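You operate a simulated robot arm through the tools that you are given. There is no shell and no other tool. Be economical: measure what you need, move in short steps, check, and stop when the job is done.

You are at the controls of a simulated robot arm. One attempt, no reset.

## Task
Fetch the brown block from the top of the press 3 table and set it on the eight-key film.

The check looks at the end state, three seconds after you hand in, the way a careful person would. Anything else that was tipped, shoved, dropped, spilled or broken makes it a failure.

## Robot
A 6-joint arm with a two-finger parallel gripper, fixed in place. Base frame: the origin is at the foot of the arm, x ahead of it, y to its left, z up; the work surface is at about z = 0. Lengths are in mm, angles in degrees, forces in N, time in s.
With the tool pointing down near the work surface it reaches from about 180 to 460 mm from the base axis. Its first joint turns from -70.0 to 70.0 degrees. Payload 1.9 kg.
The TCP is the grasp point between the finger pads, 23 mm short of the fingertips. In the tool frame z runs along the fingers and y along their closing line. The gripper opens to 94 mm. The fingers are 38 mm wide and 10 mm thick; the gripper's body (54 by 96 mm) begins 39 mm behind the TCP.
Orientation is told as [roll, pitch, yaw] about the base's x, y, z axes, in that order, counted from this pose: with the fingers straight down and closing along the base's y, the tool's x points along the base's -x, its y along +y and its z along -z.

## Interface
- The arm moves only by the tool play_rows. Its argument "motion" is a list of rows, each a list of 7 numbers: the shift along the tool's x, y, z in mm, then the turn, a rotation vector about the tool's x, y, z in rad, then the opening in per cent of the stroke, from 0 (shut) to 100 (fully open). In form: [[x, y, z, ax, ay, az, hand], ...]. A call has 1 to 8 rows; each row is the pose to reach, as a shift and turn from the pose commanded when the call began, along the tool's axes at that moment. Rows are played at 5 a second. More than 50 mm and 8.6 degrees between two rows, or a gripper value outside its range, and nothing of the call is played. Where a pose cannot be reached the arm comes as near as it can. A force on the tool above 40 N (or 10 N above the force at the start of the call, whichever is more), or a blocked arm, ends the call early, and 0.2 s more pass. Each finger travels about 108 mm/s and halts on what it meets, pressing with about 29 N; the grip force reading is that of the motor and also rises with nothing between the fingers. The clock runs only during rows and for 0.2 s after the last one: add rows that repeat a pose to give the fingers time. It gives the time, the measured TCP pose, the force on the tool (base axes), the opening and the grip force at its end, in the units of the frame above (readings bear some noise), and new pictures: "pictures" is both (left out), scene, wrist or none.
- Cameras (640 x 400 px; columns grow to the right, rows downward): "scene" is fixed at [52, 307.4, 425]; the picture's right is [-0.82, -0.57, 0.00], its down [-0.32, 0.46, -0.82] and it looks along [0.47, -0.68, -0.57] (base axes); focal length 297 px, centre (320, 200). "wrist" rides on the gripper at [-39, 0, -44] in the tool frame; the picture's right is [0.00, -1.00, 0.00], its down [0.97, 0.00, -0.24] and it looks along [0.24, 0.00, 0.97] (tool axes); focal length 218 px, centre (320, 200). There is no depth. A picture from a camera that has moved, and an enlarged one, comes with that camera's place and axes in the base frame and with its lens.
- enlarge(camera, box): a new picture of the part [left, top, right, bottom] of that camera's present view, enlarged. The clock stands still meanwhile.
- finish_job(): hands the job in; it is judged then, once.

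Work in short steps. Places have to be worked out from the pictures, the camera data and where the tool is seen: move nearer, look again, correct. Check each grasp and each placing, and mend what went wrong. You have 90 turns and 170 pictures in all, those below and enlarged ones among them. Open the gripper and draw the arm clear of the work before you hand the job in, unless the task says otherwise; then end with one line.

The tools are called after "Request:" as a command line: name --pt "numbers of a row" for each row, then --argument value for the rest, lists and objects as JSON in quotes. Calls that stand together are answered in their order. play_rows: Moves the arm, as the interface text tells. Its arguments: {"type":"object","properties":{"motion":{"type":"array"},"pictures":{"type":"string","enum":["both","scene","wrist","none"]}},"required":["motion"]} The other tools are called the same way: enlarge (camera, box) takes an enlarged picture of a part of a camera's view; finish_job () hands the job in.

At the start:

```text
time_s: 0.0
eef_pos: [318.4, 83.1, 273.5]
orientation: [0.2, 0.0, 0.2]
wrist_force: [-0.2, 0.2, -1.2]
opening: 94.0
gripper_force: 0.0
```

scene: 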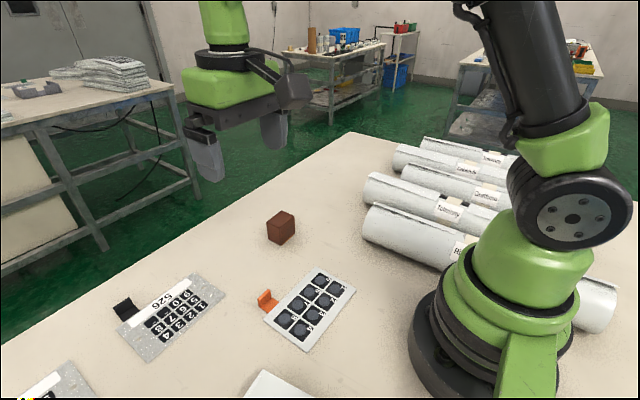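
wrist: 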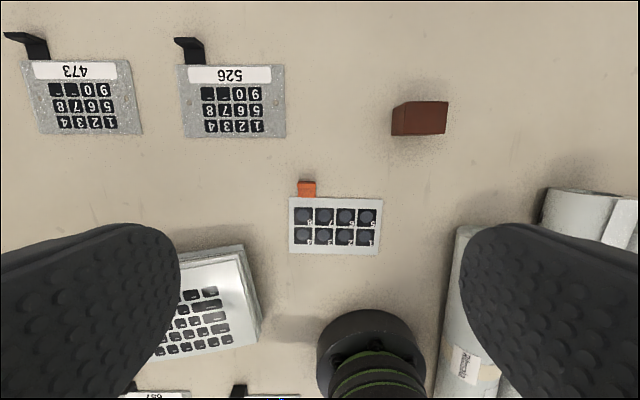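

The brown block appears near (393, -48), and the panel with eight keys near (237, 58). I'll enlarge both before moving.

Request:
enlarge --camera "scene" --box '[220, 190, 380, 370]'

Request:
enlarge --camera "wrist" --box '[260, 80, 480, 280]'

Request:
enlarge --camera "scene" --box '[0, 260, 330, 400]'

```text
2.22 times, centred on (300, 280) of scene
camera zoom: at [52.0, 307.4, 425.0], right [-0.82, -0.57, 0.0], down [-0.32, 0.46, -0.82], along [0.47, -0.68, -0.57], focal length 659 px, centre (364, 22)
```

zoom: 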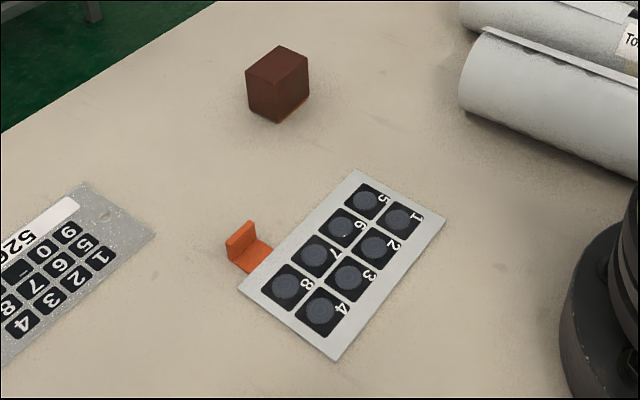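

```text
2.00 times, centred on (370, 180) of wrist
camera zoom: at [358.1, 81.5, 317.1], right [0.0, -1.0, 0.0], down [-0.97, 0.0, 0.24], along [-0.24, 0.0, -0.97], focal length 436 px, centre (220, 240)
```

zoom: 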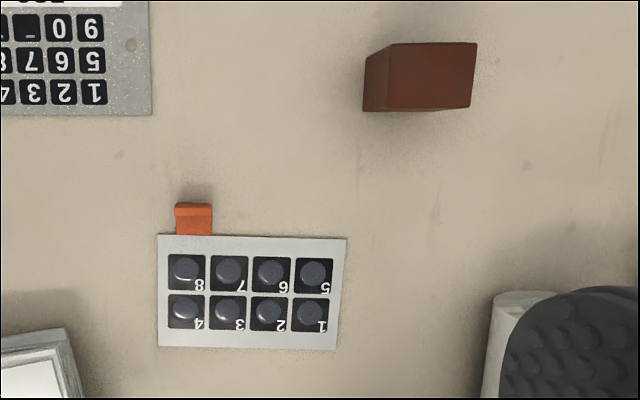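

```text
1.94 times, centred on (165, 330) of scene
camera zoom: at [52.0, 307.4, 425.0], right [-0.82, -0.57, 0.0], down [-0.32, 0.46, -0.82], along [0.47, -0.68, -0.57], focal length 575 px, centre (621, -52)
```

zoom: 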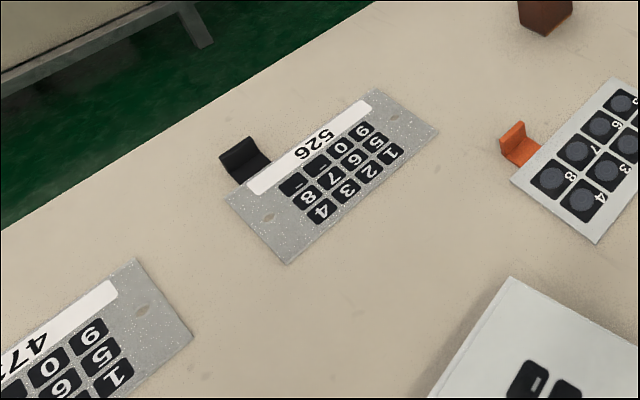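

The eight-key film is the panel with the orange tail. I'll go to a point above the block at about z = 170 for a closer look.

Request:
play_rows --pt "-15 -27 20 0 0 0 100" --pt "-30 -54 40 0 0 0 100" --pt "-45 -81 60 0 0 0 100" --pt "-60 -108 80 0 0 0 100" --pt "-72 -131 100 0 0 0 100" --pt "-72 -131 100 0 0 0 100"

```text
time_s: 1.4
eef_pos: [391.6, -49.0, 173.1]
orientation: [0.1, 0.0, 0.1]
wrist_force: [-0.7, 0.6, 0.5]
opening: 94.2
gripper_force: 0.1
camera wrist: at [430.5, -49.7, 215.9], right [0.0, -1.0, 0.0], down [-0.97, 0.0, 0.24], along [-0.24, 0.0, -0.97], focal length 218 px, centre (320, 200)
```

scene: 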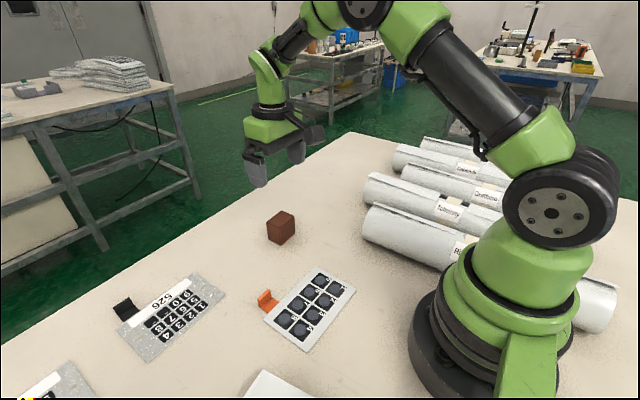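
wrist: 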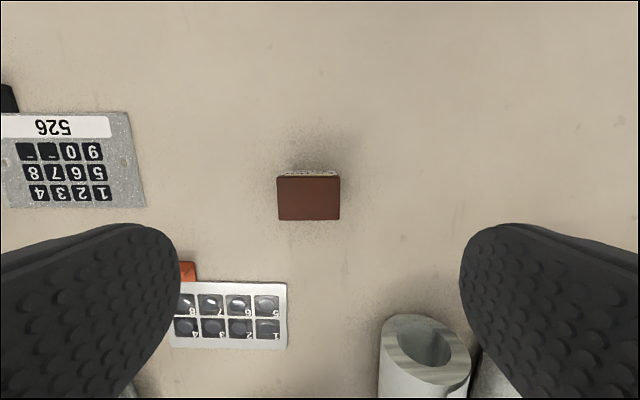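

The block's top is about 52 × 37 mm, centred near (388, -40). There is a whitish strip along its far edge, so I'll enlarge it.

Request:
enlarge --camera "wrist" --box '[260, 155, 360, 235]'

Request:
enlarge --camera "scene" --box '[255, 200, 305, 255]'

```text
5.00 times, centred on (310, 195) of wrist
camera zoom: at [430.5, -49.7, 215.9], right [0.0, -1.0, 0.0], down [-0.97, 0.0, 0.24], along [-0.24, 0.0, -0.97], focal length 1091 px, centre (370, 225)
```

zoom: 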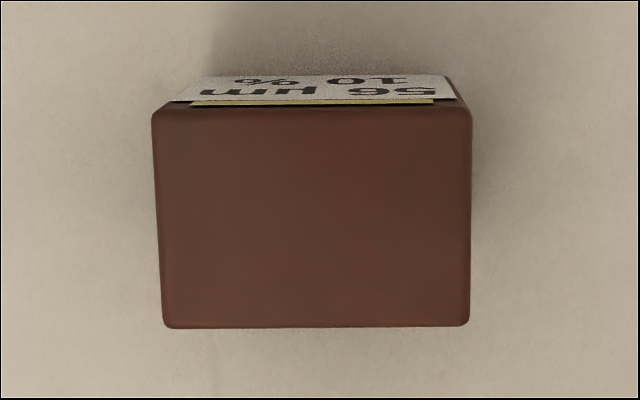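

```text
7.27 times, centred on (280, 228) of scene
camera zoom: at [52.0, 307.4, 425.0], right [-0.82, -0.57, 0.0], down [-0.32, 0.46, -0.82], along [0.47, -0.68, -0.57], focal length 2158 px, centre (611, 0)
```

zoom: 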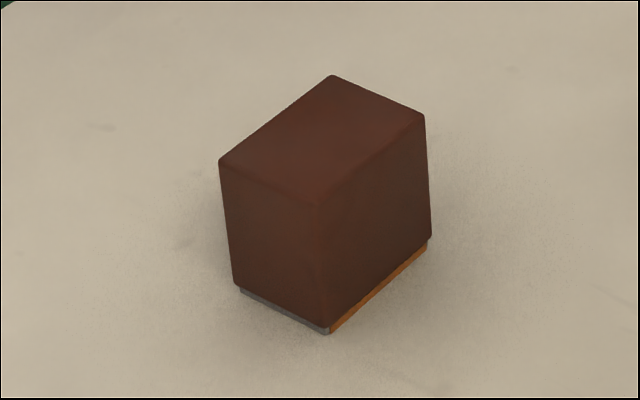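

It's a block about 51 × 36 × 45 mm with its sides square to the base axes, centred near (389, -40). I'll centre over it and descend with the gripper open to z = 33.

Request:
play_rows --pt "2 8.7 30 0 0 0 100" --pt "2 8.7 65 0 0 0 100" --pt "2 8.7 100 0 0 0 100" --pt "2 8.7 125 0 0 0 100" --pt "2 8.7 140 0 0 0 100" --pt "2 8.7 140 0 0 0 100"

```text
time_s: 2.8
eef_pos: [389.6, -39.9, 33.0]
orientation: [0.0, -0.2, 0.0]
wrist_force: [0.3, 0.3, 0.7]
opening: 94.1
gripper_force: 0.1
camera wrist: at [428.2, -40.7, 76.4], right [0.0, -1.0, 0.0], down [-0.97, 0.0, 0.24], along [-0.24, 0.0, -0.97], focal length 218 px, centre (320, 200)
```

scene: 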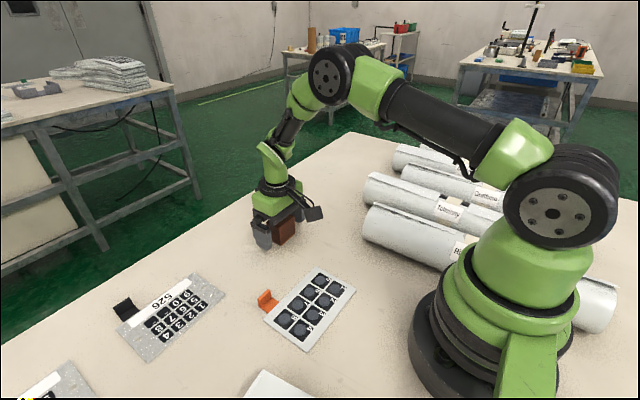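
wrist: 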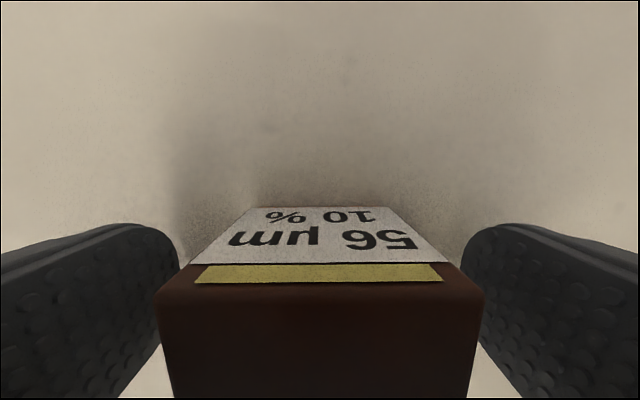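

The block sits centred between the fingers, so I'll close on it.

Request:
play_rows --pt "0 0 0 0 0 0 70" --pt "0 0 0 0 0 0 50" --pt "0 0 0 0 0 0 40" --pt "0 0 0 0 0 0 40" --pt "0 0 0 0 0 0 40" --pictures "wrist"

```text
time_s: 4.0
eef_pos: [388.9, -39.1, 32.8]
orientation: [0.0, 0.0, 0.1]
wrist_force: [1.3, 0.9, 0.0]
opening: 49.7
gripper_force: 28.9
camera wrist: at [428.1, -40.7, 76.6], right [0.0, -1.0, 0.0], down [-0.97, 0.0, 0.24], along [-0.24, 0.0, -0.97], focal length 218 px, centre (320, 200)
```

wrist: 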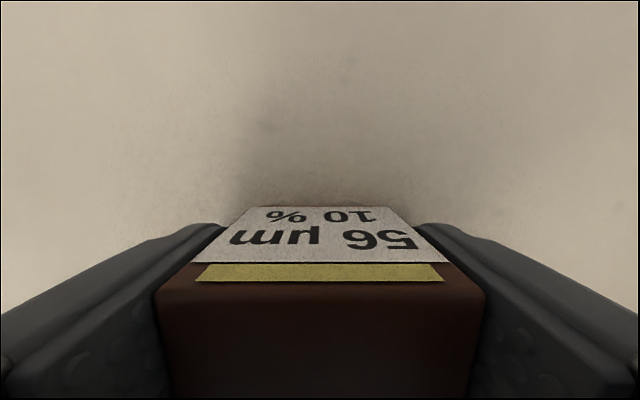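

The block is gripped at 49.7 mm with 29 N. I'll lift it gently.

Request:
play_rows --pt "0 0 -8 0 0 0 30" --pt "0 0 -25 0 0 0 30" --pt "0 0 -50 0 0 0 30" --pt "0 0 -75 0 0 0 30" --pt "0 0 -100 0 0 0 30" --pt "0 0 -100 0 0 0 30"

```text
time_s: 5.4
eef_pos: [390.2, -41.4, 134.7]
orientation: [0.1, 0.0, 0.1]
wrist_force: [-0.7, -0.8, -0.5]
opening: 28.1
gripper_force: 0.1
camera wrist: at [428.4, -40.5, 177.6], right [0.0, -1.0, 0.0], down [-0.97, 0.0, 0.24], along [-0.24, 0.0, -0.97], focal length 218 px, centre (320, 200)
```

scene: 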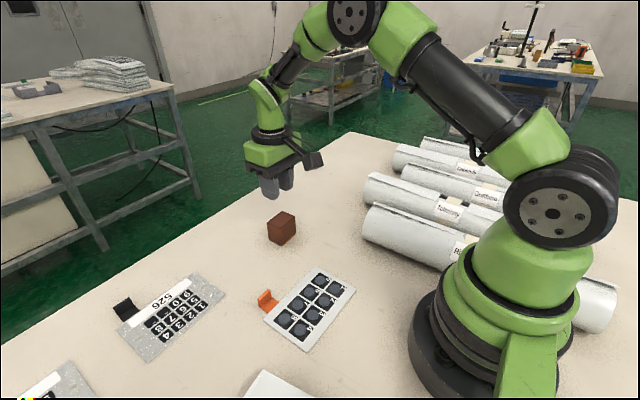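
wrist: 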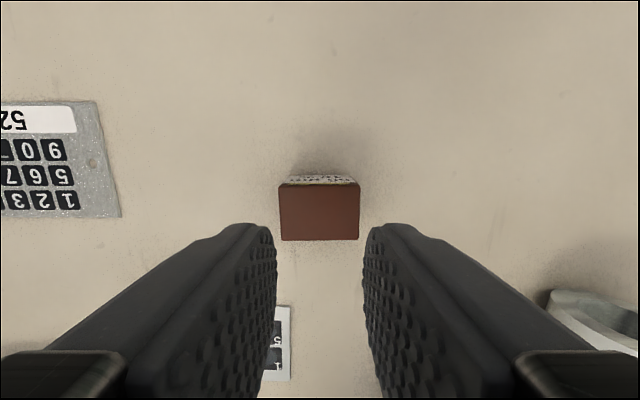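

The block slipped out and stayed where it was. I'll inspect it before trying again.

Request:
enlarge --camera "scene" --box '[255, 200, 305, 255]'

Request:
enlarge --camera "wrist" --box '[270, 160, 370, 250]'

```text
7.27 times, centred on (280, 228) of scene
camera zoom: at [52.0, 307.4, 425.0], right [-0.82, -0.57, 0.0], down [-0.32, 0.46, -0.82], along [0.47, -0.68, -0.57], focal length 2158 px, centre (611, 0)
```

zoom: 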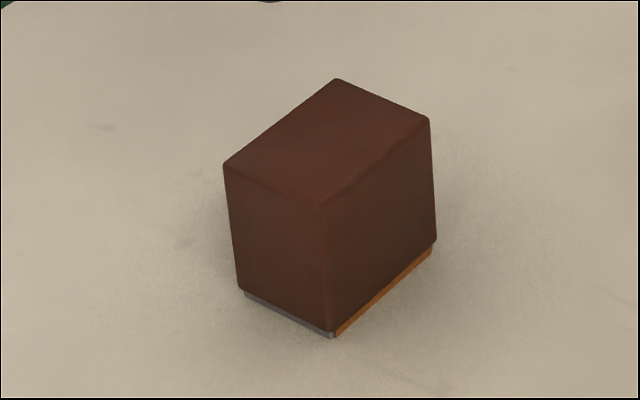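

```text
4.44 times, centred on (320, 205) of wrist
camera zoom: at [428.4, -40.5, 177.6], right [0.0, -1.0, 0.0], down [-0.97, 0.0, 0.24], along [-0.24, 0.0, -0.97], focal length 970 px, centre (320, 178)
```

zoom: 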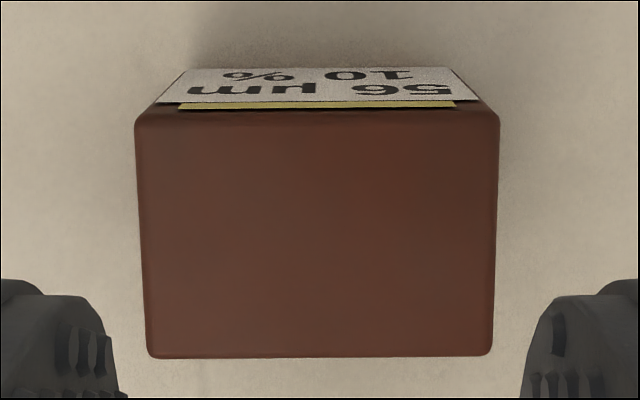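

The block only shifted about 1 mm and is still upright, so the grip slid at once. I'll open, go back lower (TCP z ≈ 27), grip, and lift very slowly while I watch the forces.

Request:
play_rows --pt "0 0 0 0 0 0 100" --pt "0 0 0 0 0 0 100" --pt "1 0 0 0 0 0 100" --pt "1 0 35 0 0 0 100" --pt "1 0 70 0 0 0 100" --pt "1 0 95 0 0 0 100" --pt "1 0 106 0 0 0 100" --pt "1 0 106 0 0 0 100" --pictures "none"

Request:
play_rows --pt "0 0 0 0 0 0 70" --pt "0 0 0 0 0 0 50" --pt "0 0 0 0 0 0 20" --pt "0 0 0 0 0 0 0" --pt "0 0 0 0 0 0 0" --pt "0 0 0 0 0 0 0" --pictures "none"

Request:
play_rows --pt "0 0 -0.5 0 0 0 0" --pt "0 0 -1 0 0 0 0" --pt "0 0 -1.5 0 0 0 0" --pt "0 0 -2 0 0 0 0" --pt "0 0 -3 0 0 0 0" --pt "0 0 -4 0 0 0 0"

```text
time_s: 7.2
eef_pos: [389.3, -39.6, 26.2]
orientation: [0.1, 0.1, 0.1]
wrist_force: [0.6, -0.5, -0.7]
opening: 94.0
gripper_force: 0.1
```

```text
time_s: 8.6
eef_pos: [388.2, -38.9, 27.7]
orientation: [0.1, -0.1, 0.1]
wrist_force: [0.0, 0.2, -0.8]
opening: 49.8
gripper_force: 29.1
```

```text
time_s: 10.0
eef_pos: [389.5, -39.1, 30.7]
orientation: [0.1, -0.1, 0.1]
wrist_force: [-0.3, -0.1, -1.3]
opening: 49.7
gripper_force: 29.0
camera wrist: at [427.5, -40.5, 75.0], right [0.0, -1.0, 0.0], down [-0.97, 0.0, 0.24], along [-0.24, 0.0, -0.97], focal length 218 px, centre (320, 200)
```

scene: 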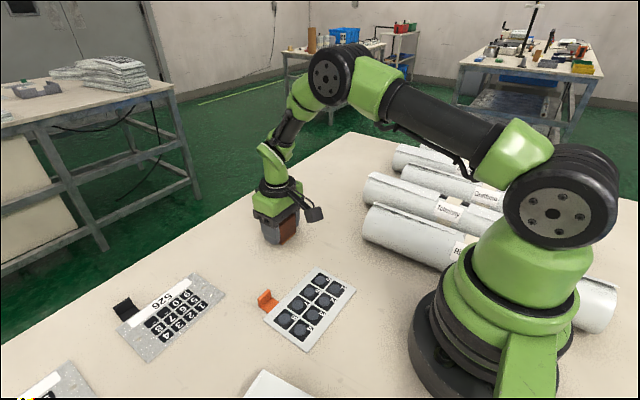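
wrist: 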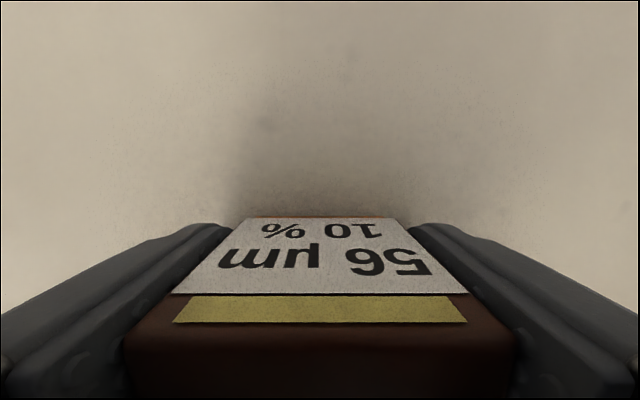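

The label has grown in view, so the block seems to be coming up with the fingers this time. I'll continue slowly.

Request:
play_rows --pt "0 0 -1 0 0 0 0" --pt "0 0 -2 0 0 0 0" --pt "0 0 -3 0 0 0 0" --pt "0 0 -4 0 0 0 0" --pt "0 0 -5 0 0 0 0" --pt "0 0 -6 0 0 0 0" --pt "0 0 -7 0 0 0 0" --pt "0 0 -8 0 0 0 0" --pictures "wrist"

```text
time_s: 11.8
eef_pos: [388.1, -39.6, 38.8]
orientation: [0.1, 0.1, 0.0]
wrist_force: [0.0, -0.5, -1.4]
opening: 49.9
gripper_force: 29.3
camera wrist: at [427.4, -40.4, 82.9], right [0.0, -1.0, 0.0], down [-0.97, 0.0, 0.24], along [-0.24, 0.0, -0.97], focal length 218 px, centre (320, 200)
```

wrist: 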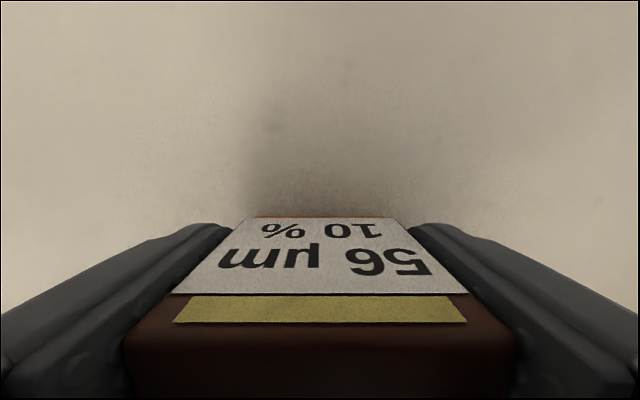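

The view of the block is unchanged after 8 mm more lift, so it is held firmly. I'll keep lifting with gentle acceleration.

Request:
play_rows --pt "0 0 -2 0 0 0 0" --pt "0 0 -5 0 0 0 0" --pt "0 0 -9 0 0 0 0" --pt "0 0 -14 0 0 0 0" --pt "0 0 -19 0 0 0 0" --pt "0 0 -24 0 0 0 0" --pt "0 0 -28 0 0 0 0" --pt "0 0 -30 0 0 0 0"

```text
time_s: 13.6
eef_pos: [388.8, -39.9, 68.9]
orientation: [0.1, -0.1, 0.1]
wrist_force: [0.2, 1.0, -1.3]
opening: 49.9
gripper_force: 29.4
camera wrist: at [427.7, -40.5, 112.9], right [0.0, -1.0, 0.0], down [-0.97, 0.0, 0.24], along [-0.24, 0.0, -0.97], focal length 218 px, centre (320, 200)
```

scene: 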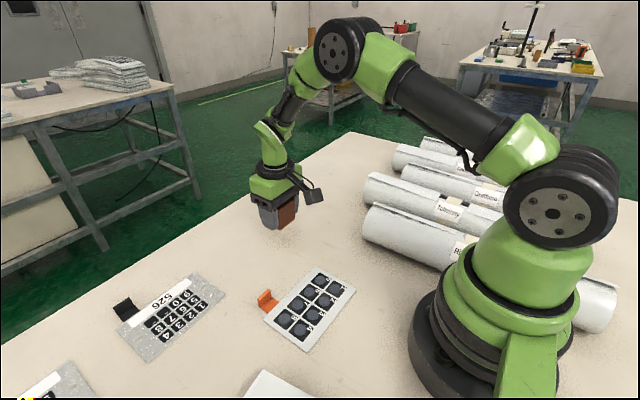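
wrist: 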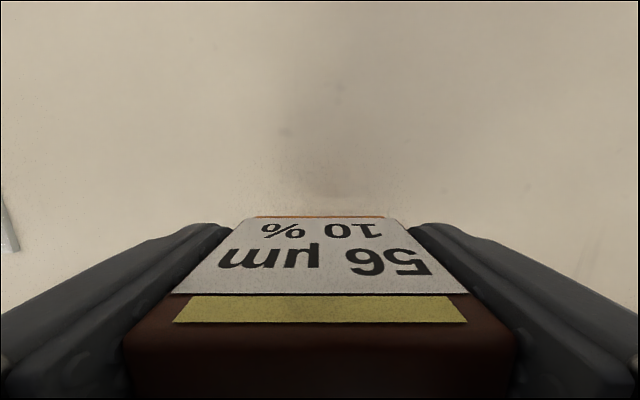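

Held well with the block's bottom about 41 mm up. I'll travel toward the film in gentle stretches.

Request:
play_rows --pt "2 1.3 -1 0 0 0 0" --pt "7 4.5 -3 0 0 0 0" --pt "14 9 -5 0 0 0 0" --pt "23 15 -6 0 0 0 0" --pt "32 21 -6 0 0 0 0" --pt "41 26.5 -6 0 0 0 0" --pt "47 30.5 -6 0 0 0 0" --pt "50 32.5 -6 0 0 0 0" --pictures "wrist"

Request:
play_rows --pt "2 1.3 0 0 0 0 0" --pt "7 4.5 0 0 0 0 0" --pt "14 9 0 0 0 0 0" --pt "23 15 0 0 0 0 0" --pt "32 21 0 0 0 0 0" --pt "41 26.5 0 0 0 0 0" --pt "47 30.5 0 0 0 0 0" --pt "50 32.5 0 0 0 0 0" --pictures "both"

```text
time_s: 15.4
eef_pos: [338.1, -6.9, 74.5]
orientation: [0.1, -0.1, 0.1]
wrist_force: [-0.4, 1.2, -2.0]
opening: 49.7
gripper_force: 29.3
camera wrist: at [377.1, -7.8, 119.0], right [0.0, -1.0, 0.0], down [-0.97, 0.0, 0.24], along [-0.24, 0.0, -0.97], focal length 218 px, centre (320, 200)
```

wrist: 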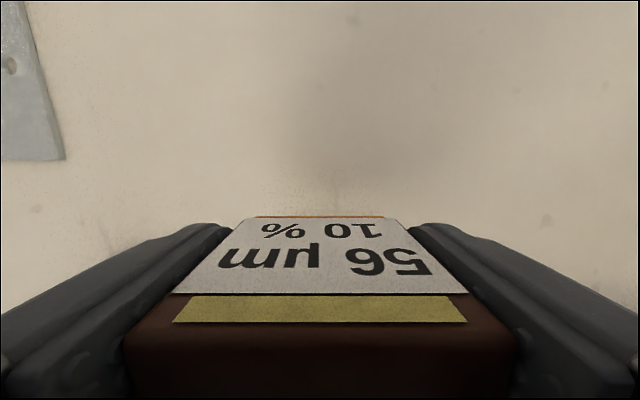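

```text
time_s: 17.2
eef_pos: [288.2, 25.0, 75.0]
orientation: [0.0, 0.0, 0.0]
wrist_force: [-0.2, 0.2, -1.2]
opening: 49.8
gripper_force: 29.5
camera wrist: at [327.4, 24.4, 118.9], right [0.0, -1.0, 0.0], down [-0.97, 0.0, 0.24], along [-0.24, 0.0, -0.97], focal length 218 px, centre (320, 200)
```

scene: 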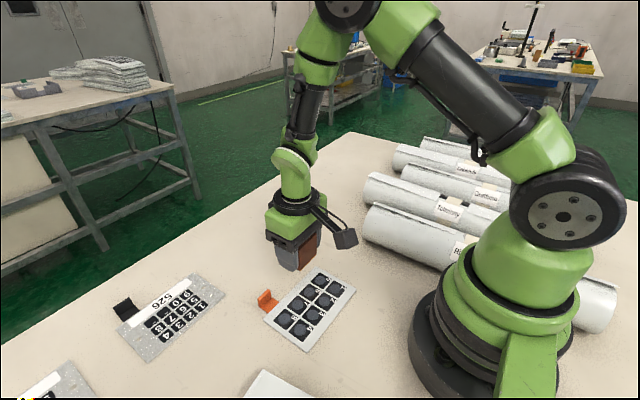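
wrist: 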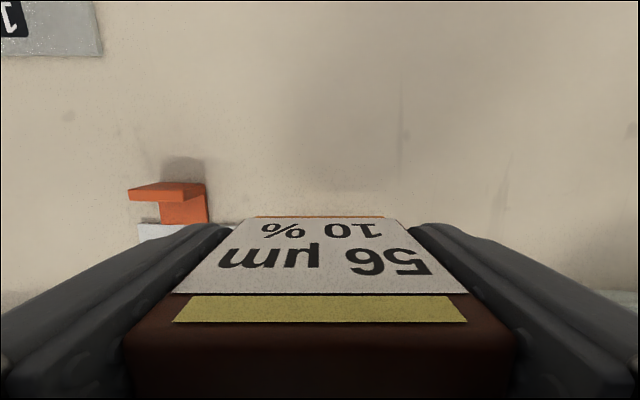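

The film edge at x ≈ 283 agrees with the film centre of about (237, 59). I'll do the last stretch to above it.

Request:
play_rows --pt "2 1.3 0 0 0 0 0" --pt "7 4.5 0 0 0 0 0" --pt "14 9 0 0 0 0 0" --pt "23 15 0 0 0 0 0" --pt "32 21 0 0 0 0 0" --pt "41 27 0 0 0 0 0" --pt "48 31.5 0 0 0 0 0" --pt "51 34 0 0 0 0 0"

Request:
enlarge --camera "scene" --box '[220, 200, 380, 370]'

```text
time_s: 19.0
eef_pos: [235.7, 60.0, 75.4]
orientation: [0.1, 0.0, -0.1]
wrist_force: [-0.3, 0.6, -1.3]
opening: 49.5
gripper_force: 28.7
camera wrist: at [276.2, 58.5, 119.0], right [0.0, -1.0, 0.0], down [-0.97, 0.0, 0.24], along [-0.24, 0.0, -0.97], focal length 218 px, centre (320, 200)
```

scene: 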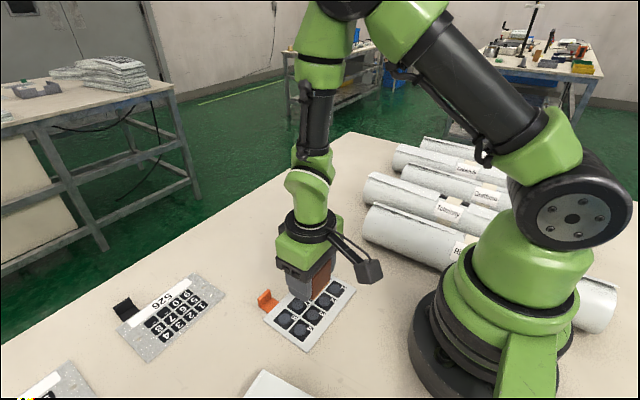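
wrist: 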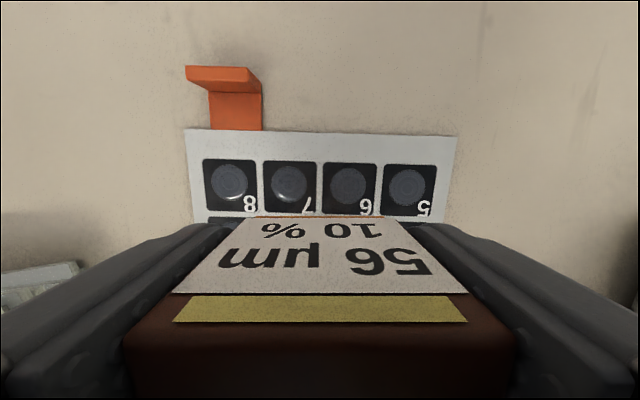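

```text
2.35 times, centred on (300, 285) of scene
camera zoom: at [52.0, 307.4, 425.0], right [-0.82, -0.57, 0.0], down [-0.32, 0.46, -0.82], along [0.47, -0.68, -0.57], focal length 698 px, centre (367, 0)
```

zoom: 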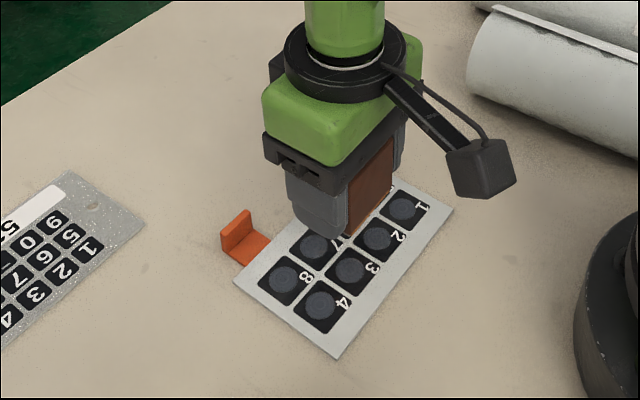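

Centred over the film. I'll lower gently to just above it.

Request:
play_rows --pt "0 0 2 0 0 0 0" --pt "0 0 7 0 0 0 0" --pt "0 0 14 0 0 0 0" --pt "0 0 22 0 0 0 0" --pt "0 0 30 0 0 0 0" --pt "0 0 35 0 0 0 0" --pt "0 0 39 0 0 0 0" --pt "0 0 40 0 0 0 0"

Request:
enlarge --camera "scene" --box '[250, 220, 370, 360]'

```text
time_s: 20.8
eef_pos: [238.5, 59.1, 33.6]
orientation: [0.1, -0.1, 0.1]
wrist_force: [0.6, -0.8, -1.7]
opening: 49.8
gripper_force: 29.6
camera wrist: at [276.4, 58.5, 78.9], right [0.0, -1.0, 0.0], down [-0.97, 0.0, 0.24], along [-0.24, 0.0, -0.97], focal length 218 px, centre (320, 200)
```

scene: 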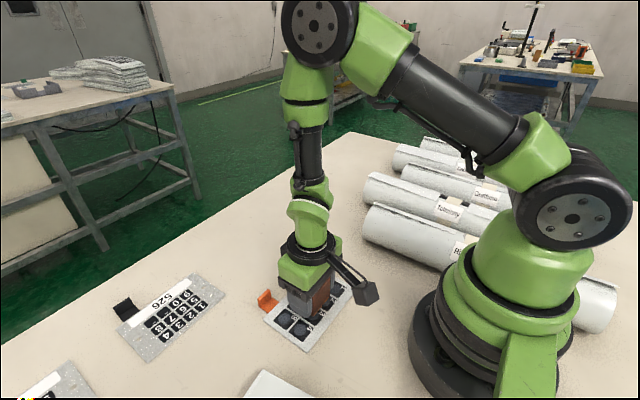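
wrist: 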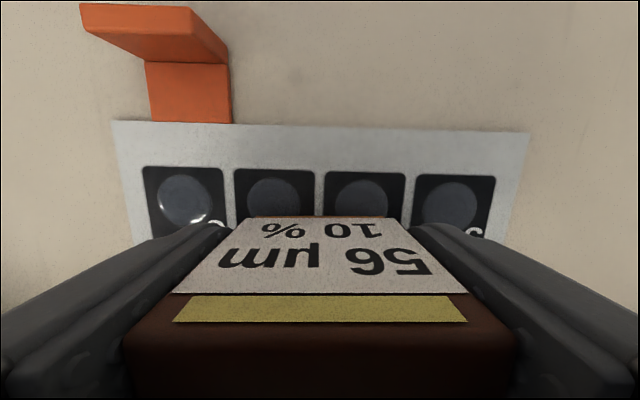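

```text
2.86 times, centred on (310, 290) of scene
camera zoom: at [52.0, 307.4, 425.0], right [-0.82, -0.57, 0.0], down [-0.32, 0.46, -0.82], along [0.47, -0.68, -0.57], focal length 848 px, centre (349, -57)
```

zoom: 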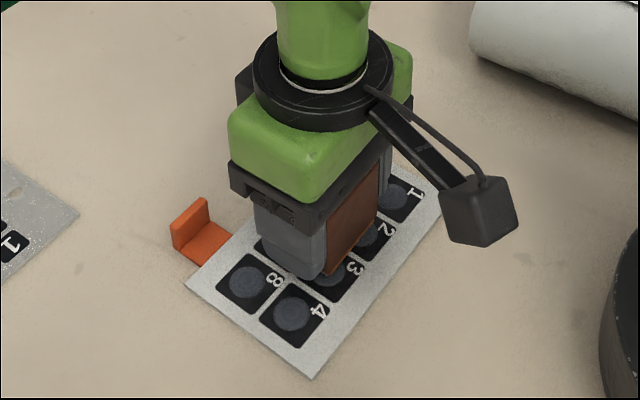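

No contact yet. I'll go down in small steps and watch for an upward force.

Request:
play_rows --pt "0 0 0.7 0 0 0 0" --pt "0 0 1.4 0 0 0 0" --pt "0 0 2.0 0 0 0 0" --pt "0 0 2.0 0 0 0 0" --pictures "none"

Request:
play_rows --pt "0 0 0.5 0 0 0 0" --pt "0 0 1.0 0 0 0 0" --pt "0 0 1.0 0 0 0 0" --pictures "none"

Request:
play_rows --pt "0 0 0.5 0 0 0 0" --pt "0 0 1.0 0 0 0 0" --pt "0 0 1.0 0 0 0 0" --pictures "wrist"

```text
time_s: 21.8
eef_pos: [237.2, 59.9, 31.9]
orientation: [0.1, 0.0, 0.1]
wrist_force: [-0.9, 0.2, -1.4]
opening: 49.6
gripper_force: 29.6
```

```text
time_s: 22.6
eef_pos: [237.5, 58.5, 32.0]
orientation: [0.1, 0.0, 0.1]
wrist_force: [0.2, -0.2, -1.2]
opening: 49.9
gripper_force: 28.8
```

```text
time_s: 23.4
eef_pos: [237.7, 59.8, 30.9]
orientation: [0.2, 0.0, 0.1]
wrist_force: [0.6, 0.9, -2.4]
opening: 49.8
gripper_force: 29.1
camera wrist: at [276.6, 58.4, 74.7], right [0.0, -1.0, 0.0], down [-0.97, 0.0, 0.24], along [-0.24, 0.0, -0.97], focal length 218 px, centre (320, 200)
```

wrist: 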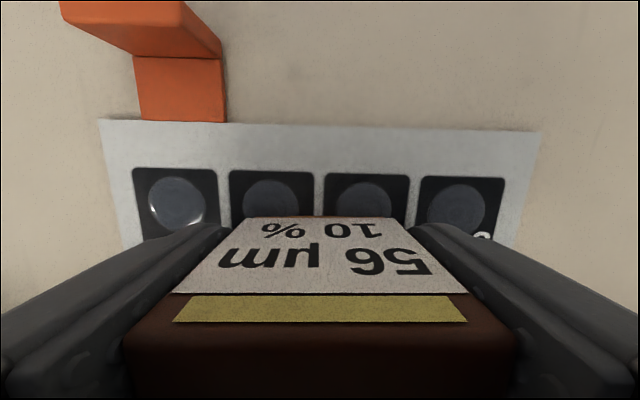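

Block bottom is now about 3.7 mm above table level, with no contact yet. I'll continue in half-millimetre steps.

Request:
play_rows --pt "0 0 0.4 0 0 0 0" --pt "0 0 0.8 0 0 0 0" --pt "0 0 0.8 0 0 0 0" --pictures "none"

Request:
play_rows --pt "0 0 0.3 0 0 0 0" --pt "0 0 0.6 0 0 0 0" --pt "0 0 0.6 0 0 0 0" --pictures "wrist"

```text
time_s: 24.2
eef_pos: [237.0, 58.9, 30.7]
orientation: [0.1, 0.0, 0.1]
wrist_force: [-0.8, 0.4, -0.5]
opening: 49.9
gripper_force: 28.6
```

```text
time_s: 25.0
eef_pos: [237.7, 59.3, 30.3]
orientation: [0.2, -0.1, 0.1]
wrist_force: [0.2, -0.3, 2.6]
opening: 49.7
gripper_force: 28.7
camera wrist: at [276.6, 58.3, 73.5], right [0.0, -1.0, 0.0], down [-0.97, 0.0, 0.24], along [-0.24, 0.0, -0.97], focal length 218 px, centre (320, 200)
```

wrist: 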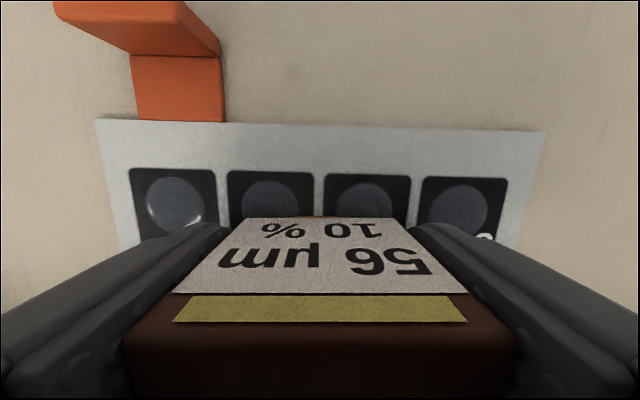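

The force rose to +2.6 N, so the block has touched the film. I'll open gradually and leave the arm where it is.

Request:
play_rows --pt "0 0 0 0 0 0 50" --pt "0 0 0 0 0 0 54" --pt "0 0 0 0 0 0 58" --pt "0 0 0 0 0 0 65" --pt "0 0 0 0 0 0 75" --pt "0 0 0 0 0 0 85" --pt "0 0 0 0 0 0 85"

```text
time_s: 26.6
eef_pos: [237.1, 58.6, 29.8]
orientation: [0.0, 0.0, 0.0]
wrist_force: [-0.3, -0.1, -1.0]
opening: 79.8
gripper_force: 0.1
camera wrist: at [276.5, 58.3, 73.5], right [0.0, -1.0, 0.0], down [-0.97, 0.0, 0.24], along [-0.24, 0.0, -0.97], focal length 218 px, centre (320, 200)
```

scene: 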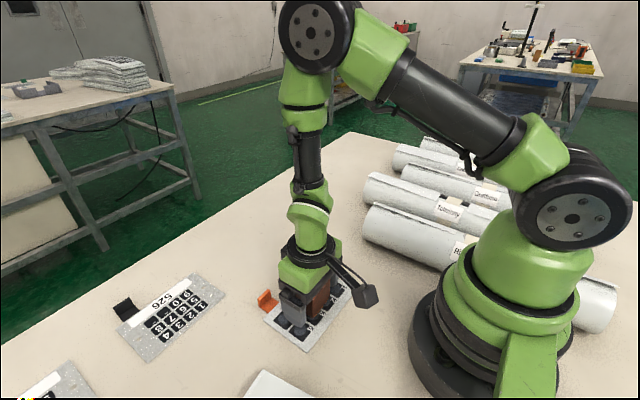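
wrist: 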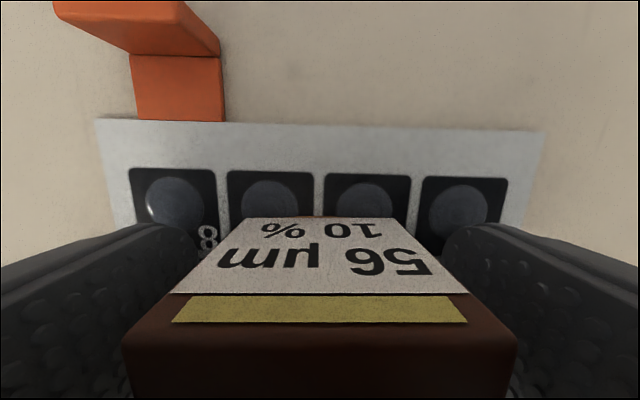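

The block has been released and rests upright on the film. I'll draw straight up.

Request:
play_rows --pt "0 0 -5 0 0 0 85" --pt "0 0 -20 0 0 0 85" --pt "0 0 -45 0 0 0 85" --pt "0 0 -75 0 0 0 85" --pt "0 0 -105 0 0 0 85" --pt "0 0 -135 0 0 0 85" --pt "-35 0 -150 0 0 0 85" --pt "-70 0 -165 0 0 0 85"

Request:
enlarge --camera "scene" --box '[230, 220, 370, 360]'

```text
time_s: 28.4
eef_pos: [306.6, 60.1, 193.8]
orientation: [0.1, -0.1, 0.0]
wrist_force: [0.1, 0.4, -0.5]
opening: 80.1
gripper_force: 0.1
camera wrist: at [346.2, 58.5, 238.2], right [0.0, -1.0, 0.0], down [-0.97, 0.0, 0.24], along [-0.24, 0.0, -0.97], focal length 218 px, centre (320, 200)
```

scene: 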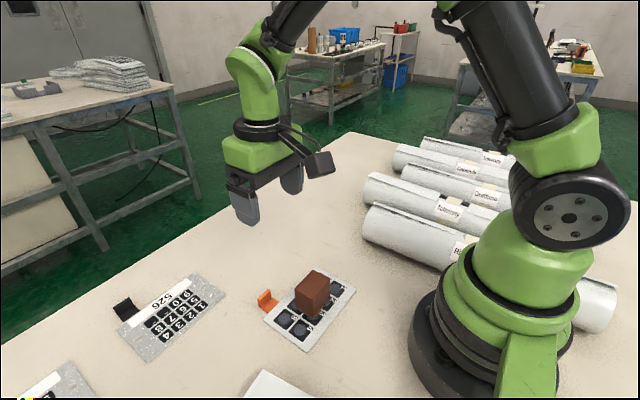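
wrist: 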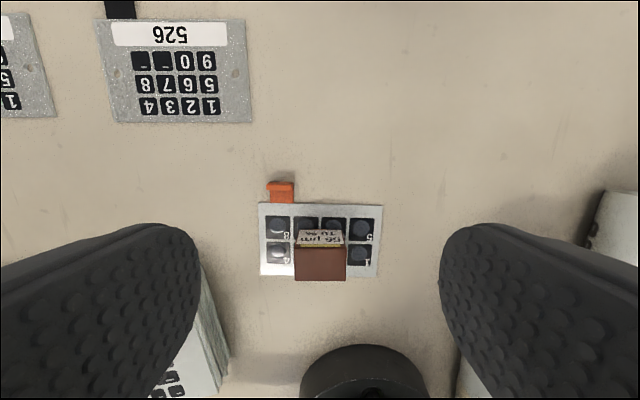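

```text
2.86 times, centred on (300, 290) of scene
camera zoom: at [52.0, 307.4, 425.0], right [-0.82, -0.57, 0.0], down [-0.32, 0.46, -0.82], along [0.47, -0.68, -0.57], focal length 848 px, centre (377, -57)
```

zoom: 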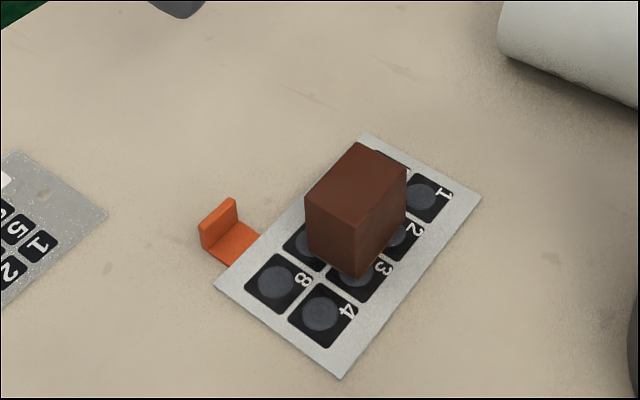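

The block stands upright in the middle of the eight-key film. Nothing else has moved, and the arm is clear with the gripper open, so I'm handing in.

Request:
finish_job

```text
The job is handed in.
```

The brown block is resting upright near the centre of the eight-key film, nothing else was disturbed, and the arm is clear; the first lift slipped without moving the block from its place, and the second held.
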